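You operate a simulated robot arm through the tools that you are given. There is no shell and no other tool. Be economical: measure what you need, move in short steps, check, and stop when the job is done.

You are at the controls of a simulated robot arm. One attempt, no reset.

TASK
Stack the grease cartridge labelled "medium" from the manifold shelf on top of the grease cartridge that says "soft".

Only the result counts: the job must be done as asked and must still hold three seconds after the hand-in. Knocking over, shifting, dropping, spilling or breaking anything else fails it.

THE ROBOT
A 7-joint arm with a two-finger parallel gripper, fixed in place. Base frame: the origin is at the foot of the arm, x ahead of it, y to its left, z up; the work surface is at about z = 860. Readings come in mm, degrees, newtons and seconds.
With the tool pointing down near the work surface it reaches from about 240 to 680 mm from the base axis. Its first joint turns from -66.0 to 66.0 degrees. Payload 2.4 kg.
Tool frame: the origin (TCP) lies between the finger pads and is the grasp point; the fingertips stand 30 mm ahead of it; z points along the fingers, y is the line along which they close. Largest opening 94 mm; finger width 28, thickness 10; the body of the gripper, 50 by 96 mm, starts 55 mm behind the TCP.
Orientation is that of the tool frame in the base frame, as a unit quaternion [x, y, z, w]. With the fingers straight down and closing along the base's y, the tool's x points along the base's -x, its y along +y and its z along -z.

THE INTERFACE
- The arm moves only by the tool arm_command. Its argument "rows" is a list of rows, each a list of 7 numbers: the shift along the tool's x, y, z in m, then the turn, a rotation vector about the tool's x, y, z in degrees, then the gripper command, from -1 (shut) to 1 (fully open), values between in proportion. In form: [[tx, ty, tz, rx, ry, rz, claw], ...]. A call has 1 to 8 rows; each row shifts and turns the commanded pose from where the row before left it, along the tool's axes as they then stand. Rows are played at 5 a second. More than 50 mm and 8.6 degrees between two rows, or a gripper value outside its range, and nothing of the call is played. A pose out of reach is approached as far as the arm can. The call stops where the force on the tool passes 40 N (or 10 N more than at its start, if that is more) or the arm is blocked; 0.2 s more then pass. Each finger travels about 153 mm/s and halts on what it meets, pressing with about 23 N; the grip force reading is that of the motor and also rises with nothing between the fingers. The clock runs only during rows and for 0.2 s after the last one: add rows that do not move to give the fingers time. The reply holds the time, the measured pose of the TCP, the force on the tool along the base axes, the opening and the grip force, in the units named above and with some noise.
- Cameras (640 x 400 px; columns grow to the right, rows downward): "scene" is fixed at [51.7, 484.6, 1444.2]; the picture's right is [-0.61, -0.79, 0.00], its down [-0.45, 0.35, -0.82] and it looks along [0.65, -0.50, -0.57] (base axes); focal length 354 px, centre (320, 200). "wrist" rides on the gripper at [-37, 0, -58] in the tool frame; the picture's right is [0.00, -1.00, 0.00], its down [0.97, 0.00, -0.24] and it looks along [0.24, 0.00, 0.97] (tool axes); focal length 218 px, centre (320, 200).
- grab_frame(camera): a new picture of that camera. It takes no simulated time.
- probe_pixels(camera, pixels): there is no depth. For up to 12 entries [column, row, z] of the newest picture of that camera ("zoom" is the newest enlarged one), the place [x, y] in the base frame at which the ray of that pixel passes the height z, good to about 2 mm. It takes no simulated time.
- enlarge(camera, box): a new picture of the part [left, top, right, bottom] of that camera's present view, enlarged. It takes no simulated time.
- close_job(): hands the job in; it is judged then, once.

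Keep the steps short. Do not move on a guess: measure, check each grasp and each placing, and mend mistakes. In all there are 60 turns and 22 pictures (those below and enlarged ones count). Leave the gripper open and the arm clear of the work at the hand-in unless told otherwise, and finish with a single line.

The tools are called after ">>>" as name(argument=value, ...) on one line, values as JSON. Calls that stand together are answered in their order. arm_command: Moves the arm, as the interface text tells. Its arguments: {"type":"object","properties":{"rows":{"type":"array","items":{"type":"array","items":{"type":"number"}}}},"required":["rows"]} The other tools are called the same way: grab_frame (camera) takes a picture; probe_pixels (camera, pixels) gives the place at which the rays of pixels pass given heights; enlarge (camera, box) takes an enlarged picture of a part of a camera's view; close_job () hands the job in.

At the start:

```text
t: 0.0
tool_pos: [455.3, 0.2, 1199.0]
orientation: [0.0, 1.0, 0.001, 0.0]
contact_force: [0.0, 0.4, -0.8]
grip_width: 93.9
gripper_force: 0.1
```

scene: 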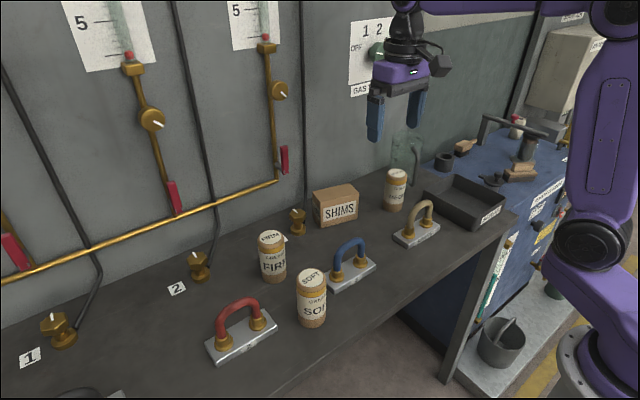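
wrist: 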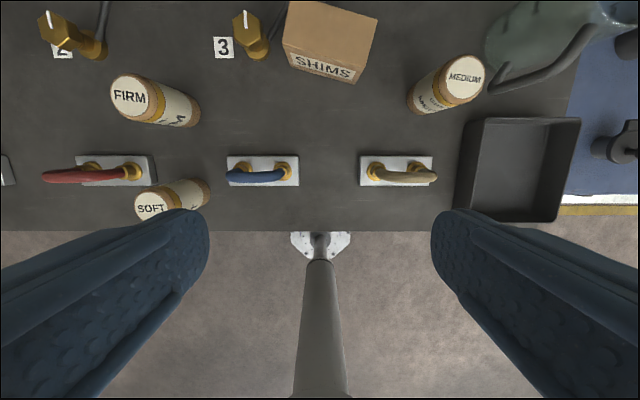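

The wrist view shows "MEDIUM" at about (463,77) and "SOFT" at about (151,206). I'll enlarge both to measure them.

>>> enlarge(camera="wrist", box=[380, 30, 540, 130])

>>> enlarge(camera="scene", box=[240, 220, 400, 340])

>>> probe_pixels(camera="scene", pixels=[[312, 322, 860], [298, 318, 860], [326, 320, 860], [311, 276, 960], [311, 276, 940], [393, 207, 860], [396, 174, 940], [396, 174, 960], [272, 279, 860], [271, 238, 960]])

>>> probe_pixels(camera="wrist", pixels=[[465, 77, 940], [465, 77, 960], [151, 205, 940], [151, 205, 960], [425, 98, 860], [195, 192, 860], [129, 97, 940], [129, 97, 960]])

```text
4.00 times, centred on (460, 80) of wrist
```

zoom: 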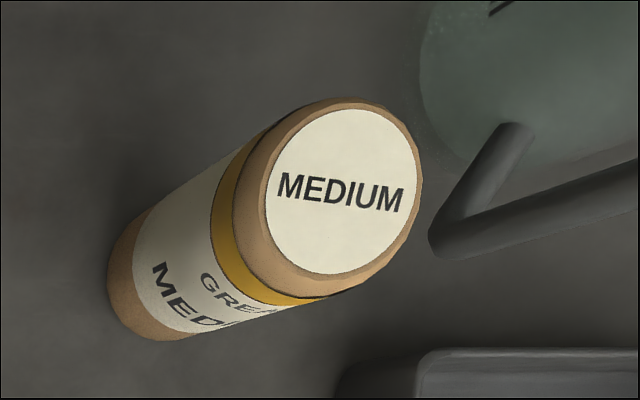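

```text
3.33 times, centred on (320, 280) of scene
```

zoom: 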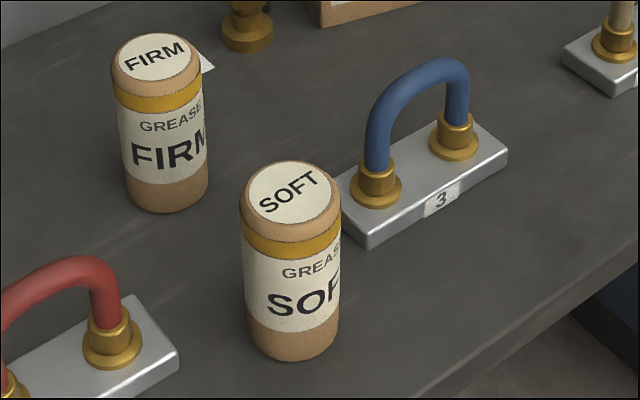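

```text
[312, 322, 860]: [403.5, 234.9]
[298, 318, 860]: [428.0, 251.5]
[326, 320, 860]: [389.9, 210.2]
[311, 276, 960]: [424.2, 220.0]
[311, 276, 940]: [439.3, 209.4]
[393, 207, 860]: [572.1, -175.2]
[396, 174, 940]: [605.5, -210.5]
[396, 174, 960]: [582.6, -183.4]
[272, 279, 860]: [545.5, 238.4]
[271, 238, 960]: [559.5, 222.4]
```

```text
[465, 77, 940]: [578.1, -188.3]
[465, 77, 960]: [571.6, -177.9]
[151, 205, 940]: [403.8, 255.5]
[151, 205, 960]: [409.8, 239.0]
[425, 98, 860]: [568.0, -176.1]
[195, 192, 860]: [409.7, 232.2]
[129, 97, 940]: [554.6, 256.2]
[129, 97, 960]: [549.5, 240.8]
```

Triangulating the two views puts SOFT's top at about (414,228,974) and MEDIUM's top at about (568,-173,972). The diameter is about 54 mm. A green jug-like object stands near MEDIUM, so I'll look closer there before choosing the finger direction.

>>> enlarge(camera="scene", box=[340, 120, 500, 220])

>>> enlarge(camera="wrist", box=[400, 0, 640, 150])

```text
4.00 times, centred on (420, 170) of scene
```

zoom: 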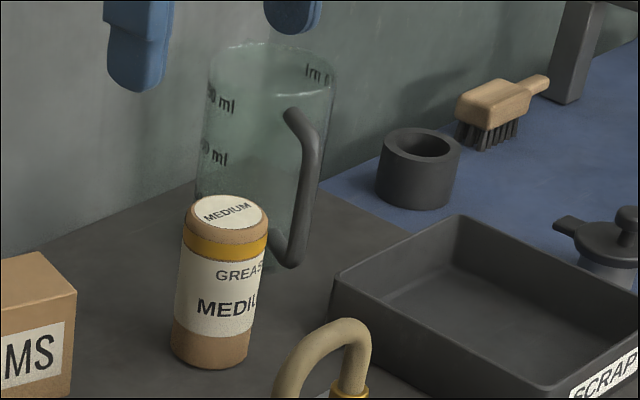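

```text
2.67 times, centred on (520, 75) of wrist
```

zoom: 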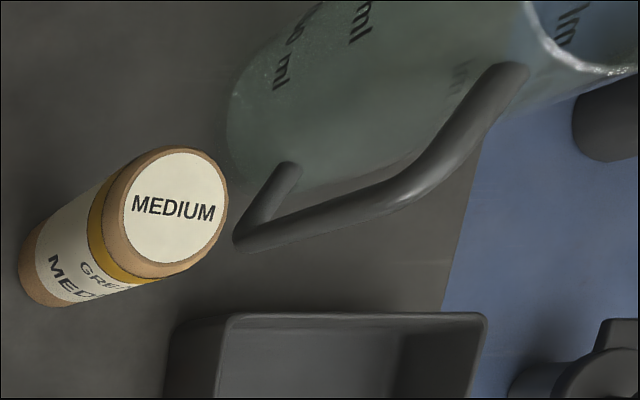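

A tall clear beaker stands behind MEDIUM, with its handle pointing toward the cartridge. I'll probe its base and handle points.

>>> probe_pixels(camera="zoom", pixels=[[228, 110, 860], [237, 240, 880], [237, 240, 900], [237, 240, 920], [288, 170, 880], [288, 170, 900], [410, 190, 980], [410, 190, 1000], [410, 190, 960], [520, 70, 1000], [200, 314, 900]])

>>> grab_frame(camera="scene")

>>> probe_pixels(camera="scene", pixels=[[412, 187, 880], [412, 187, 900], [412, 187, 920], [418, 151, 960], [418, 151, 980], [418, 151, 1000], [392.5, 134, 1000], [424.5, 139, 1000], [392.5, 134, 1020], [424.5, 139, 1020]])

```text
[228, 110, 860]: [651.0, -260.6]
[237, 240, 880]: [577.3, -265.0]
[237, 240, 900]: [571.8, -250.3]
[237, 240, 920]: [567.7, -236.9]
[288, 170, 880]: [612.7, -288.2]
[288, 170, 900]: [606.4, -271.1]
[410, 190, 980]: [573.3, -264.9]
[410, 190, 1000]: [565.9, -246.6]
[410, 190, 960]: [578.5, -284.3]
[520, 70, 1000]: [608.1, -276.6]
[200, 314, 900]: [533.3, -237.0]
```

```text
15 pictures are left
```

scene: 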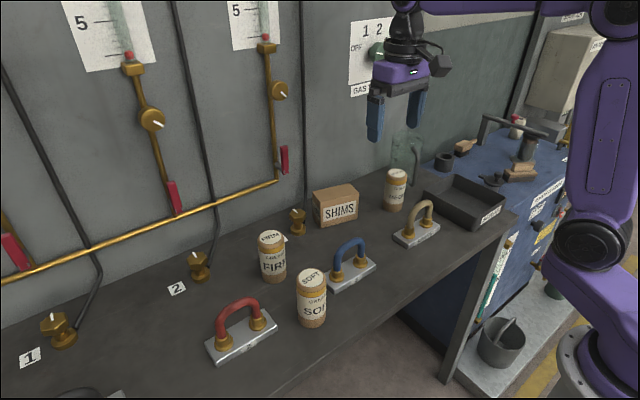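

```text
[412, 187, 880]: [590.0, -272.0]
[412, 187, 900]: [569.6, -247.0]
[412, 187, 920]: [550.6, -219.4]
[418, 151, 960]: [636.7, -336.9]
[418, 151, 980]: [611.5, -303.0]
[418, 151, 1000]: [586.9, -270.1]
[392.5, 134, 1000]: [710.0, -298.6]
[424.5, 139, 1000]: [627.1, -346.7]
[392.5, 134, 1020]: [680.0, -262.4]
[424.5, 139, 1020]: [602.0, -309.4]
```

The beaker handle is a vertical bar at about (573,-252), from z 895 to 1005. With the default finger direction and about 76 mm opening, the fingers and gripper body clear it by about 20 mm. Next I move above MEDIUM at the current height and then come down to z≈1060.

>>> arm_command(rows=[[-0.028, -0.0435, 0, 0, 0, 0, 0.62], [-0.028, -0.0435, 0, 0, 0, 0, 0.62], [-0.028, -0.0435, 0, 0, 0, 0, 0.62], [-0.029, -0.0427, 0, 0, 0, 0, 0.62], [0, 0, 0.045, 0, 0, 0, 0.62], [0, 0, 0.045, 0, 0, 0, 0.62], [0, 0, 0.045, 0, 0, 0, 0.62], [0, 0, 0, 0, 0, 0, 0.62]])

>>> grab_frame(camera="wrist")

>>> grab_frame(camera="scene")

```text
refused: row 1 steps farther than a row can; nothing moved
```

```text
14 pictures are left
```

wrist: 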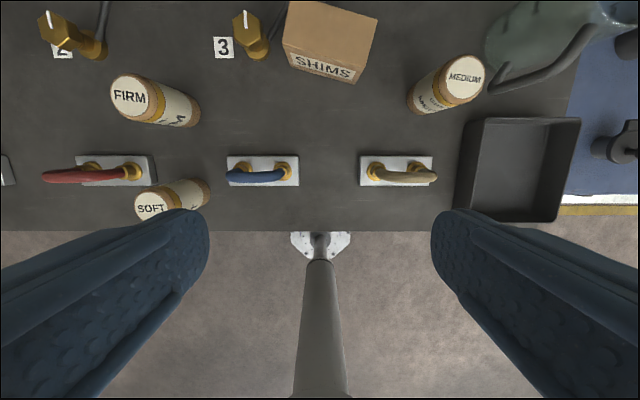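

```text
13 pictures are left
```

scene: 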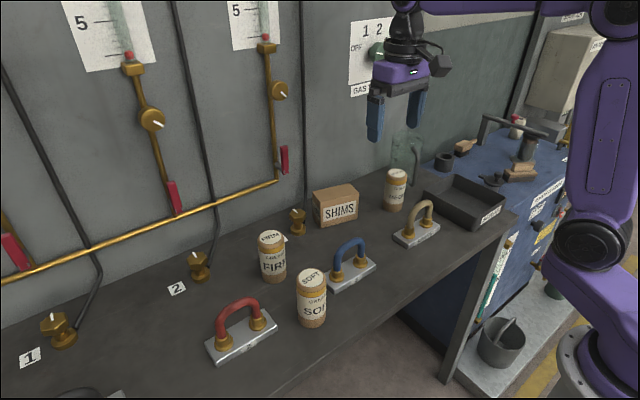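

The step was a little over 50 mm and nothing moved. I'll send the same motion in smaller rows and wait for the result before taking pictures.

>>> arm_command(rows=[[-0.0226, -0.0346, 0, 0, 0, 0, 0.62], [-0.0226, -0.0346, 0, 0, 0, 0, 0.62], [-0.0226, -0.0346, 0, 0, 0, 0, 0.62], [-0.0226, -0.0346, 0, 0, 0, 0, 0.62], [-0.0226, -0.0346, 0, 0, 0, 0, 0.62], [0, 0, 0.045, 0, 0, 0, 0.62], [0, 0, 0.045, 0, 0, 0, 0.62], [0, 0, 0, 0, 0, 0, 0.62]])

```text
t: 1.8
tool_pos: [568.7, -172.0, 1107.8]
orientation: [0.0, 1.0, 0.0, 0.0]
contact_force: [-0.2, -0.6, -1.2]
grip_width: 76.2
gripper_force: 0.0
```

The tool is at (568.7,-172.0,1107.8). I'll check alignment from the wrist camera.

>>> grab_frame(camera="wrist")

```text
12 pictures are left
```

wrist: 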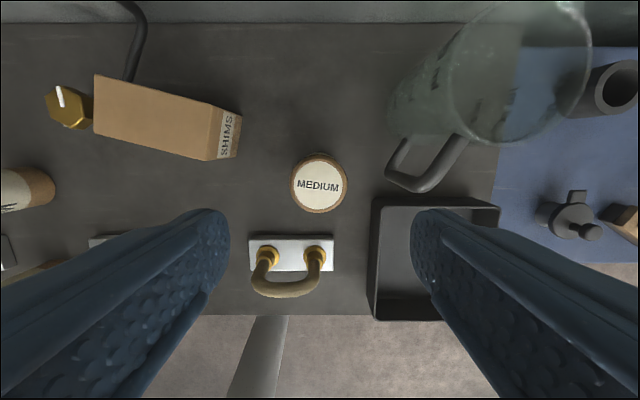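

MEDIUM's top spans columns 290 to 348 and rows 152 to 213. I'll probe the centre and edges at top height, and the handle as well.

>>> probe_pixels(camera="wrist", pixels=[[319, 182, 973], [290, 182, 973], [348, 182, 973], [319, 185, 973], [388, 178, 900], [440, 180, 1000], [425, 190, 1000], [470, 140, 1010], [395, 170, 900]])

```text
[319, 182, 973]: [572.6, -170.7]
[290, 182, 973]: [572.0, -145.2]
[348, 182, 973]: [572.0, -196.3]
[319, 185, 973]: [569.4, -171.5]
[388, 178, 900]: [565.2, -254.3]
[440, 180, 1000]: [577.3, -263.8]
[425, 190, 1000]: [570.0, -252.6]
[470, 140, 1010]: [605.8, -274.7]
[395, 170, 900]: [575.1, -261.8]
```

The centre is about (571,-171) with a diameter near 51 mm, and the handle edge is at y≈-250. I'll shift 2 mm in x and descend to z≈940.

>>> arm_command(rows=[[-0.002, 0.001, 0.03, 0, 0, 0, 0.62], [0, 0, 0.03, 0, 0, 0, 0.62], [0, 0, 0.03, 0, 0, 0, 0.62], [0, 0, 0.03, 0, 0, 0, 0.62], [0, 0, 0.03, 0, 0, 0, 0.62], [0, 0, 0.018, 0, 0, 0, 0.62], [0, 0, 0, 0, 0, 0, 0.62]])

>>> grab_frame(camera="scene")

```text
t: 3.4
tool_pos: [570.7, -170.8, 943.3]
orientation: [0.0, 1.0, 0.0, 0.0]
contact_force: [-0.1, 0.7, 0.8]
grip_width: 75.9
gripper_force: 0.1
```

```text
11 pictures are left
```

scene: 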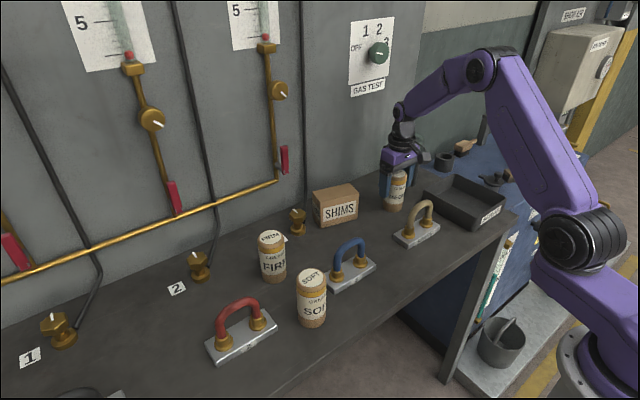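

The fingers straddle MEDIUM with no contact force. I'll close the gripper and wait.

>>> arm_command(rows=[[0, 0, 0, 0, 0, 0, -1], [0, 0, 0, 0, 0, 0, -1], [0, 0, 0, 0, 0, 0, -1], [0, 0, 0, 0, 0, 0, -1]])

```text
t: 4.4
tool_pos: [569.2, -171.7, 943.5]
orientation: [0.0, 1.0, 0.001, -0.001]
contact_force: [-0.1, -0.2, -0.5]
grip_width: 53.6
gripper_force: 23.3
```

It gripped at 53.6 mm with 23 N. I'll lift about 30 mm slowly and check the load.

>>> arm_command(rows=[[0, 0, -0.01, 0, 0, 0, -1], [0, 0, -0.01, 0, 0, 0, -1], [0, 0, -0.01, 0, 0, 0, -1], [0, 0, 0, 0, 0, 0, -1]])

```text
t: 5.4
tool_pos: [571.6, -174.1, 971.1]
orientation: [0.0, 1.0, 0.001, 0.0]
contact_force: [0.0, 0.0, -2.4]
grip_width: 53.7
gripper_force: 23.1
```

It lifted with about 2 N of load and the width unchanged. I'll raise it to about z 1150.

>>> arm_command(rows=[[0, 0, -0.03, 0, 0, 0, -1], [0, 0, -0.03, 0, 0, 0, -1], [0, 0, -0.03, 0, 0, 0, -1], [0, 0, -0.03, 0, 0, 0, -1], [0, 0, -0.03, 0, 0, 0, -1], [0, 0, -0.03, 0, 0, 0, -1], [0, 0, 0, 0, 0, 0, -1]])

```text
t: 7.0
tool_pos: [573.8, -169.9, 1148.5]
orientation: [0.0, 1.0, 0.001, -0.001]
contact_force: [0.4, -0.8, -2.8]
grip_width: 53.6
gripper_force: 22.9
```

The grasp is stable. I'll carry it high toward SOFT, stopping short at about (414,110) to view SOFT past the load.

>>> arm_command(rows=[[0.0196, 0.0351, 0, 0, 0, 0, -1], [0.0196, 0.0351, 0, 0, 0, 0, -1], [0.0196, 0.0351, 0, 0, 0, 0, -1], [0.0196, 0.0351, 0, 0, 0, 0, -1], [0.0196, 0.0351, 0, 0, 0, 0, -1], [0.0196, 0.0351, 0, 0, 0, 0, -1], [0.0196, 0.0351, 0, 0, 0, 0, -1], [0.0196, 0.0351, 0, 0, 0, 0, -1]])

>>> arm_command(rows=[[0, 0, 0, 0, 0, 0, -1], [0, 0, 0, 0, 0, 0, -1]])

>>> grab_frame(camera="wrist")

```text
t: 8.8
tool_pos: [409.6, 109.3, 1151.6]
orientation: [0.0, 1.0, 0.0, 0.0]
contact_force: [-0.4, 0.4, -2.7]
grip_width: 53.4
gripper_force: 22.7
```

```text
t: 9.4
tool_pos: [410.4, 110.1, 1151.8]
orientation: [0.0, 1.0, 0.002, 0.0]
contact_force: [0.0, 0.7, -3.2]
grip_width: 53.7
gripper_force: 22.8
```

```text
10 pictures are left
```

wrist: 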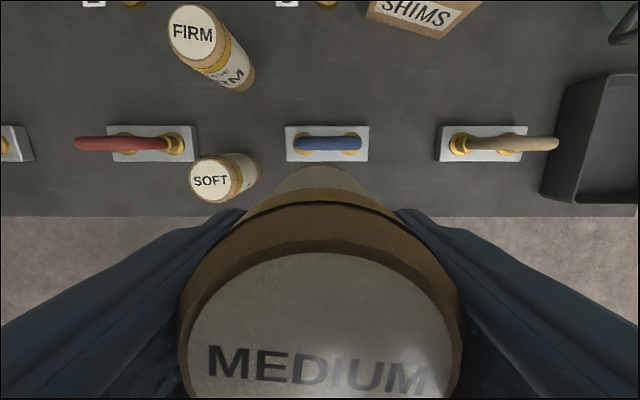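

SOFT is visible at about (211,180). I'll enlarge it for precise edges, from the scene view too.

>>> enlarge(camera="wrist", box=[180, 140, 276, 200])

>>> probe_pixels(camera="zoom", pixels=[[215, 260, 974], [325, 260, 974]])

```text
6.67 times, centred on (228, 170) of wrist
```

zoom: 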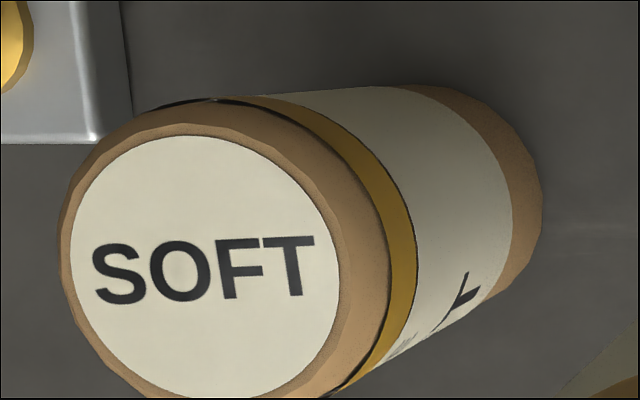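

```text
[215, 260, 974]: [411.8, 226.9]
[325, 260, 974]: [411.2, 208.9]
```

>>> probe_pixels(camera="zoom", pixels=[[205, 267, 970], [205, 267, 974], [205, 267, 978], [70, 267, 974], [340, 267, 974], [205, 135, 974], [205, 398, 974], [542, 220, 862]])

>>> enlarge(camera="scene", box=[280, 255, 344, 295])

>>> probe_pixels(camera="scene", pixels=[[311, 277.9, 970], [311, 277.9, 974], [311, 277.9, 978]])

```text
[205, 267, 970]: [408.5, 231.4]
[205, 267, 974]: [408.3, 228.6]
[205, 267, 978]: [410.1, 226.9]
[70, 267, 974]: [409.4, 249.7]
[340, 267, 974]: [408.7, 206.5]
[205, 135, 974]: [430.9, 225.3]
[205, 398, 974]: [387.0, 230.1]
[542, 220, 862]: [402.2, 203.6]
```

```text
10.00 times, centred on (312, 275) of scene
```

zoom: 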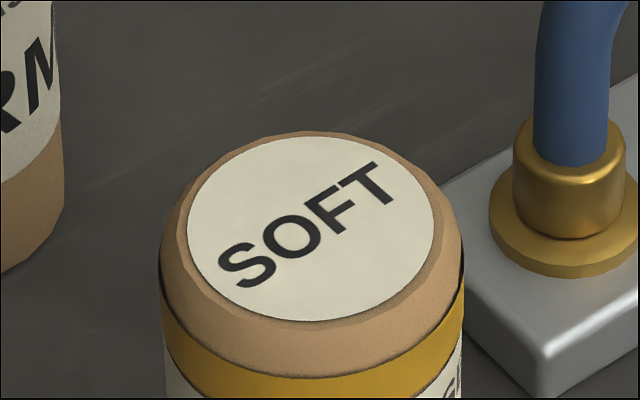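

```text
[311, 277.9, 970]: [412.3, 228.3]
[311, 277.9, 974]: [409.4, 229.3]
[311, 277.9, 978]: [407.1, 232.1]
```

Both views agree: SOFT's top centre is (409.5,229) at z≈973.5. MEDIUM's label in the hand matches a centred grasp. I'll move in y above SOFT, staying high, and read the pose a few times.

>>> arm_command(rows=[[0, 0.03, 0, 0, 0, 0, -1], [0, 0.03, 0, 0, 0, 0, -1], [0, 0.03, 0, 0, 0, 0, -1], [0, 0.0295, 0, 0, 0, 0, -1], [0, 0, 0, 0, 0, 0, -1], [0, 0, 0, 0, 0, 0, -1]])

>>> arm_command(rows=[[0, 0, 0, 0, 0, 0, -1]])

>>> arm_command(rows=[[0, 0, 0, 0, 0, 0, -1]])

>>> arm_command(rows=[[0, 0, 0, 0, 0, 0, -1]])

>>> enlarge(camera="scene", box=[216, 130, 408, 330])

```text
t: 10.8
tool_pos: [410.4, 230.6, 1151.8]
orientation: [-0.001, 1.0, 0.001, 0.0]
contact_force: [0.4, 1.3, -4.0]
grip_width: 53.7
gripper_force: 22.9
```

```text
t: 11.2
tool_pos: [411.6, 232.8, 1152.2]
orientation: [0.001, 1.0, 0.001, 0.0]
contact_force: [-0.2, -0.4, -2.6]
grip_width: 53.5
gripper_force: 23.2
```

```text
t: 11.6
tool_pos: [411.3, 231.6, 1151.0]
orientation: [0.0, 1.0, 0.001, 0.0]
contact_force: [0.4, 0.6, -2.2]
grip_width: 53.6
gripper_force: 23.0
```

```text
t: 12.0
tool_pos: [409.7, 232.2, 1150.6]
orientation: [-0.001, 1.0, 0.001, 0.0]
contact_force: [0.6, -0.4, -2.8]
grip_width: 53.8
gripper_force: 22.7
```

```text
2.00 times, centred on (312, 230) of scene
```

zoom: 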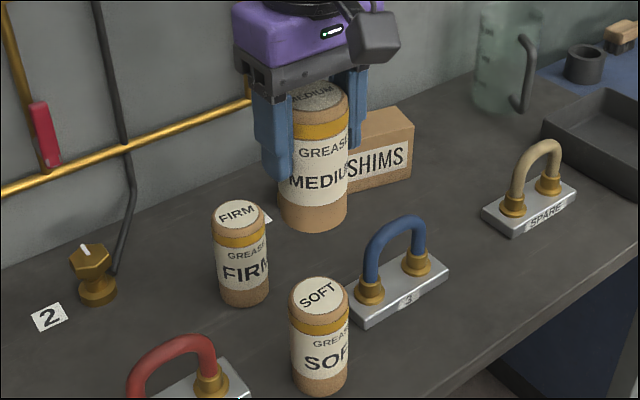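

The average pose is (410.7,231.8,1151.4), so I'll correct by -1 mm in x and -2.5 mm in y. I expect contact at TCP z≈1057. I'll descend to about 1070 and check.

>>> arm_command(rows=[[0.001, -0.0025, 0.015, 0, 0, 0, -1], [0, 0, 0.022, 0, 0, 0, -1], [0, 0, 0.022, 0, 0, 0, -1], [0, 0, 0.022, 0, 0, 0, -1], [0, 0, 0, 0, 0, 0, -1]])

>>> arm_command(rows=[[0, 0, 0, 0, 0, 0, -1]])

>>> arm_command(rows=[[0, 0, 0, 0, 0, 0, -1]])

>>> enlarge(camera="scene", box=[248, 220, 376, 340])

```text
t: 13.2
tool_pos: [410.8, 226.8, 1069.5]
orientation: [0.0, 1.0, 0.001, 0.001]
contact_force: [0.5, 0.8, -2.5]
grip_width: 53.5
gripper_force: 23.0
```

```text
t: 13.6
tool_pos: [411.9, 226.9, 1068.5]
orientation: [0.0, 1.0, 0.001, 0.0]
contact_force: [-0.2, -0.5, -2.4]
grip_width: 53.5
gripper_force: 23.2
```

```text
t: 14.0
tool_pos: [411.4, 227.8, 1069.4]
orientation: [0.0, 1.0, 0.001, 0.0]
contact_force: [0.6, -0.4, -2.5]
grip_width: 53.5
gripper_force: 22.7
```

```text
3.33 times, centred on (312, 280) of scene
```

zoom: 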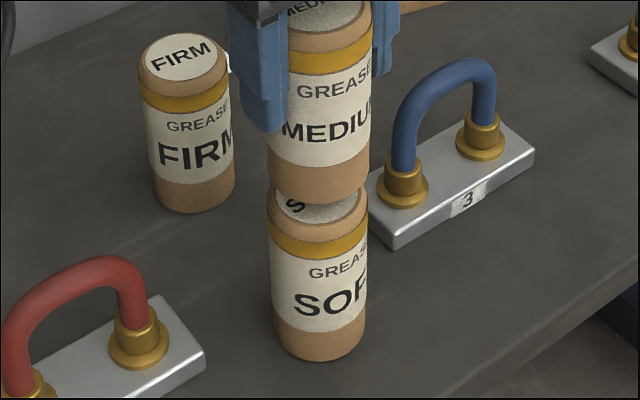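

Visually MEDIUM sits within about 1–2 mm of SOFT's axis. The average pose is (411.4,227.2), so I'll shift -1.5 mm in x and +1.8 mm in y, then lower 8 mm.

>>> arm_command(rows=[[0.0015, 0.0018, 0, 0, 0, 0, -1], [0, 0, 0.004, 0, 0, 0, -1], [0, 0, 0.004, 0, 0, 0, -1], [0, 0, 0, 0, 0, 0, -1]])

>>> arm_command(rows=[[0, 0, 0, 0, 0, 0, -1]])

>>> enlarge(camera="scene", box=[272, 240, 352, 290])

```text
t: 15.0
tool_pos: [410.7, 228.5, 1061.9]
orientation: [0.001, 1.0, 0.0, 0.0]
contact_force: [-0.3, 0.0, -2.6]
grip_width: 53.6
gripper_force: 22.9
```

```text
t: 15.4
tool_pos: [410.8, 228.1, 1062.2]
orientation: [0.0, 1.0, 0.001, -0.001]
contact_force: [-0.6, 0.9, -2.7]
grip_width: 53.4
gripper_force: 23.1
```

```text
8.00 times, centred on (312, 265) of scene
```

zoom: 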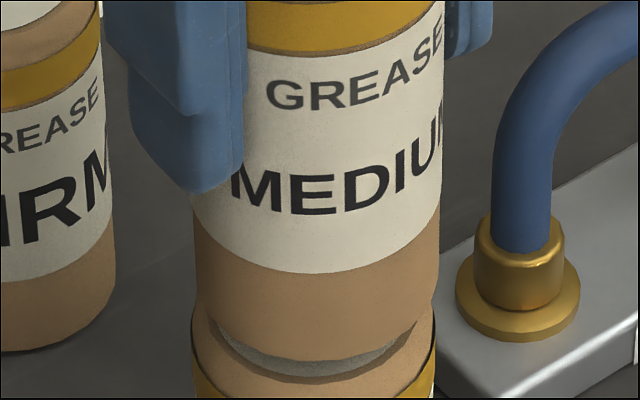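

MEDIUM (columns 194–438) is aligned over SOFT (191–436) with a small gap left. I'll lower in 1 mm steps and watch the force.

>>> arm_command(rows=[[0, 0, 0.001, 0, 0, 0, -1], [0, 0, 0.001, 0, 0, 0, -1], [0, 0, 0.001, 0, 0, 0, -1], [0, 0, 0, 0, 0, 0, -1]])

>>> arm_command(rows=[[0, 0, 0.001, 0, 0, 0, -1], [0, 0, 0, 0, 0, 0, -1]])

```text
t: 16.4
tool_pos: [410.4, 227.8, 1059.3]
orientation: [-0.001, 1.0, 0.001, 0.0]
contact_force: [0.4, -0.2, -2.9]
grip_width: 53.4
gripper_force: 23.0
```

```text
t: 17.0
tool_pos: [411.0, 228.2, 1058.0]
orientation: [0.0, 1.0, 0.001, 0.0]
contact_force: [0.2, 0.4, -2.5]
grip_width: 53.5
gripper_force: 23.4
```

There is no contact yet (-2.5 N is just the load). I'll continue in 1 mm steps.

>>> arm_command(rows=[[0, 0, 0.001, 0, 0, 0, -1], [0, 0, 0, 0, 0, 0, -1]])

>>> enlarge(camera="scene", box=[272, 250, 352, 300])

```text
t: 17.6
tool_pos: [410.6, 230.0, 1057.2]
orientation: [0.002, 1.0, 0.001, 0.0]
contact_force: [-0.1, 0.5, -3.0]
grip_width: 53.6
gripper_force: 23.8
```

```text
8.00 times, centred on (312, 275) of scene
```

zoom: 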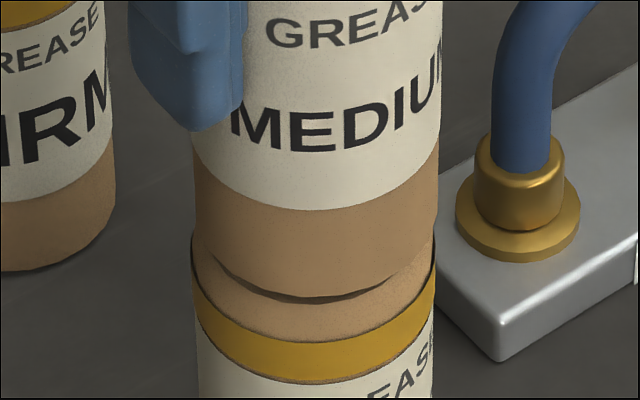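

A thin shadow gap remains. I'll keep going in 1 mm steps until the force changes.

>>> arm_command(rows=[[0, 0, 0.001, 0, 0, 0, -1], [0, 0, 0, 0, 0, 0, -1]])

>>> arm_command(rows=[[0, 0, 0.001, 0, 0, 0, -1], [0, 0, 0, 0, 0, 0, -1]])

```text
t: 18.2
tool_pos: [410.4, 229.0, 1057.0]
orientation: [0.0, 1.0, 0.001, 0.0]
contact_force: [-0.3, 0.0, -2.8]
grip_width: 53.6
gripper_force: 23.7
```

```text
t: 18.8
tool_pos: [410.1, 228.1, 1056.0]
orientation: [-0.001, 1.0, 0.0, 0.0]
contact_force: [-0.3, 0.1, -3.6]
grip_width: 53.5
gripper_force: 23.1
```

>>> arm_command(rows=[[0, 0, 0.001, 0, 0, 0, -1], [0, 0, 0, 0, 0, 0, -1]])

>>> enlarge(camera="scene", box=[272, 250, 352, 300])

```text
t: 19.4
tool_pos: [410.5, 228.9, 1055.5]
orientation: [0.0, 1.0, 0.001, 0.001]
contact_force: [-1.9, -1.7, 6.0]
grip_width: 53.4
gripper_force: 23.5
```

```text
8.00 times, centred on (312, 275) of scene
```

zoom: 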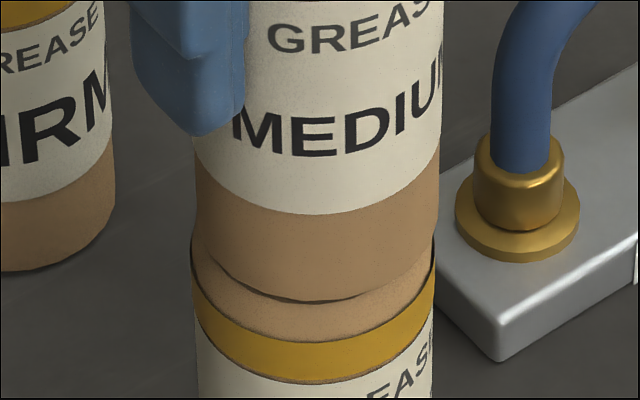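

Contact: the force went from -3 to +6 N, and MEDIUM is seated on SOFT. I'll open gradually to release.

>>> arm_command(rows=[[0, 0, 0, 0, 0, 0, 0.18], [0, 0, 0, 0, 0, 0, 0.25], [0, 0, 0, 0, 0, 0, 0.4], [0, 0, 0, 0, 0, 0, 0.7], [0, 0, 0, 0, 0, 0, 0.7]])

>>> enlarge(camera="scene", box=[240, 200, 400, 340])

```text
t: 20.6
tool_pos: [410.5, 228.1, 1055.0]
orientation: [0.0, 1.0, 0.001, 0.0]
contact_force: [0.2, -0.1, 0.2]
grip_width: 80.0
gripper_force: 0.0
```

```text
2.86 times, centred on (320, 270) of scene
```

zoom: 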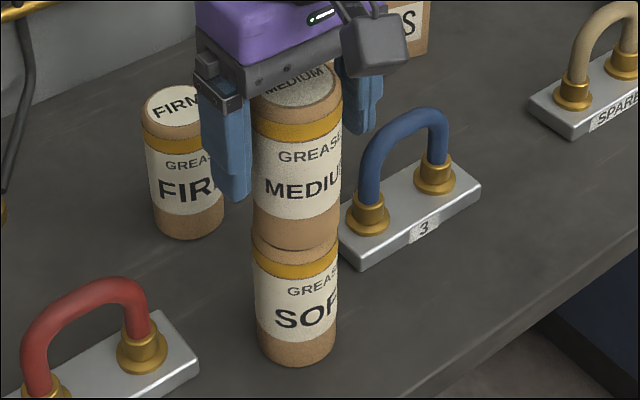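

The stack stands with the fingers clear on both sides and zero force. I'll go straight up and then back.

>>> arm_command(rows=[[0, 0, -0.015, 0, 0, 0, 0.7], [0, 0, -0.02, 0, 0, 0, 0.7], [0, 0, -0.03, 0, 0, 0, 0.7], [0, 0, -0.03, 0, 0, 0, 0.7], [0, 0, -0.03, 0, 0, 0, 0.7], [0, -0.045, 0, 0, 0, 0, 0.7], [0, -0.045, 0, 0, 0, 0, 1], [0, -0.045, 0, 0, 0, 0, 1]])

>>> grab_frame(camera="scene")

```text
t: 22.4
tool_pos: [413.0, 95.9, 1182.3]
orientation: [-0.001, 1.0, 0.001, -0.001]
contact_force: [0.2, 0.1, -0.7]
grip_width: 94.0
gripper_force: 0.1
```

```text
1 pictures are left
```

scene: 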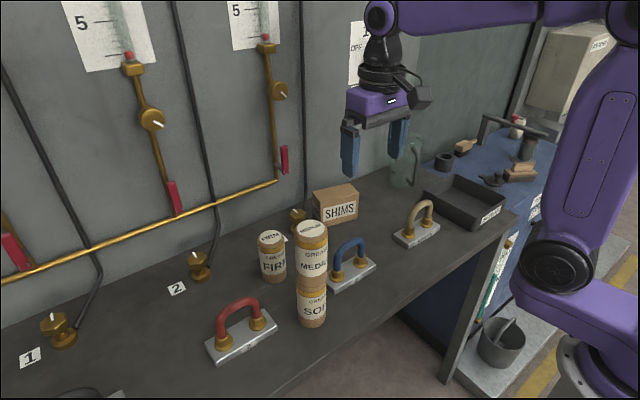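

MEDIUM stands on SOFT, everything else is where it was, the gripper is open and the arm is clear. I'm handing the job in.

>>> close_job()

```text
The job is handed in.
```

The "medium" grease cartridge is standing upright on top of the "soft" one, nothing else looks disturbed in the last picture, and the job is handed in.
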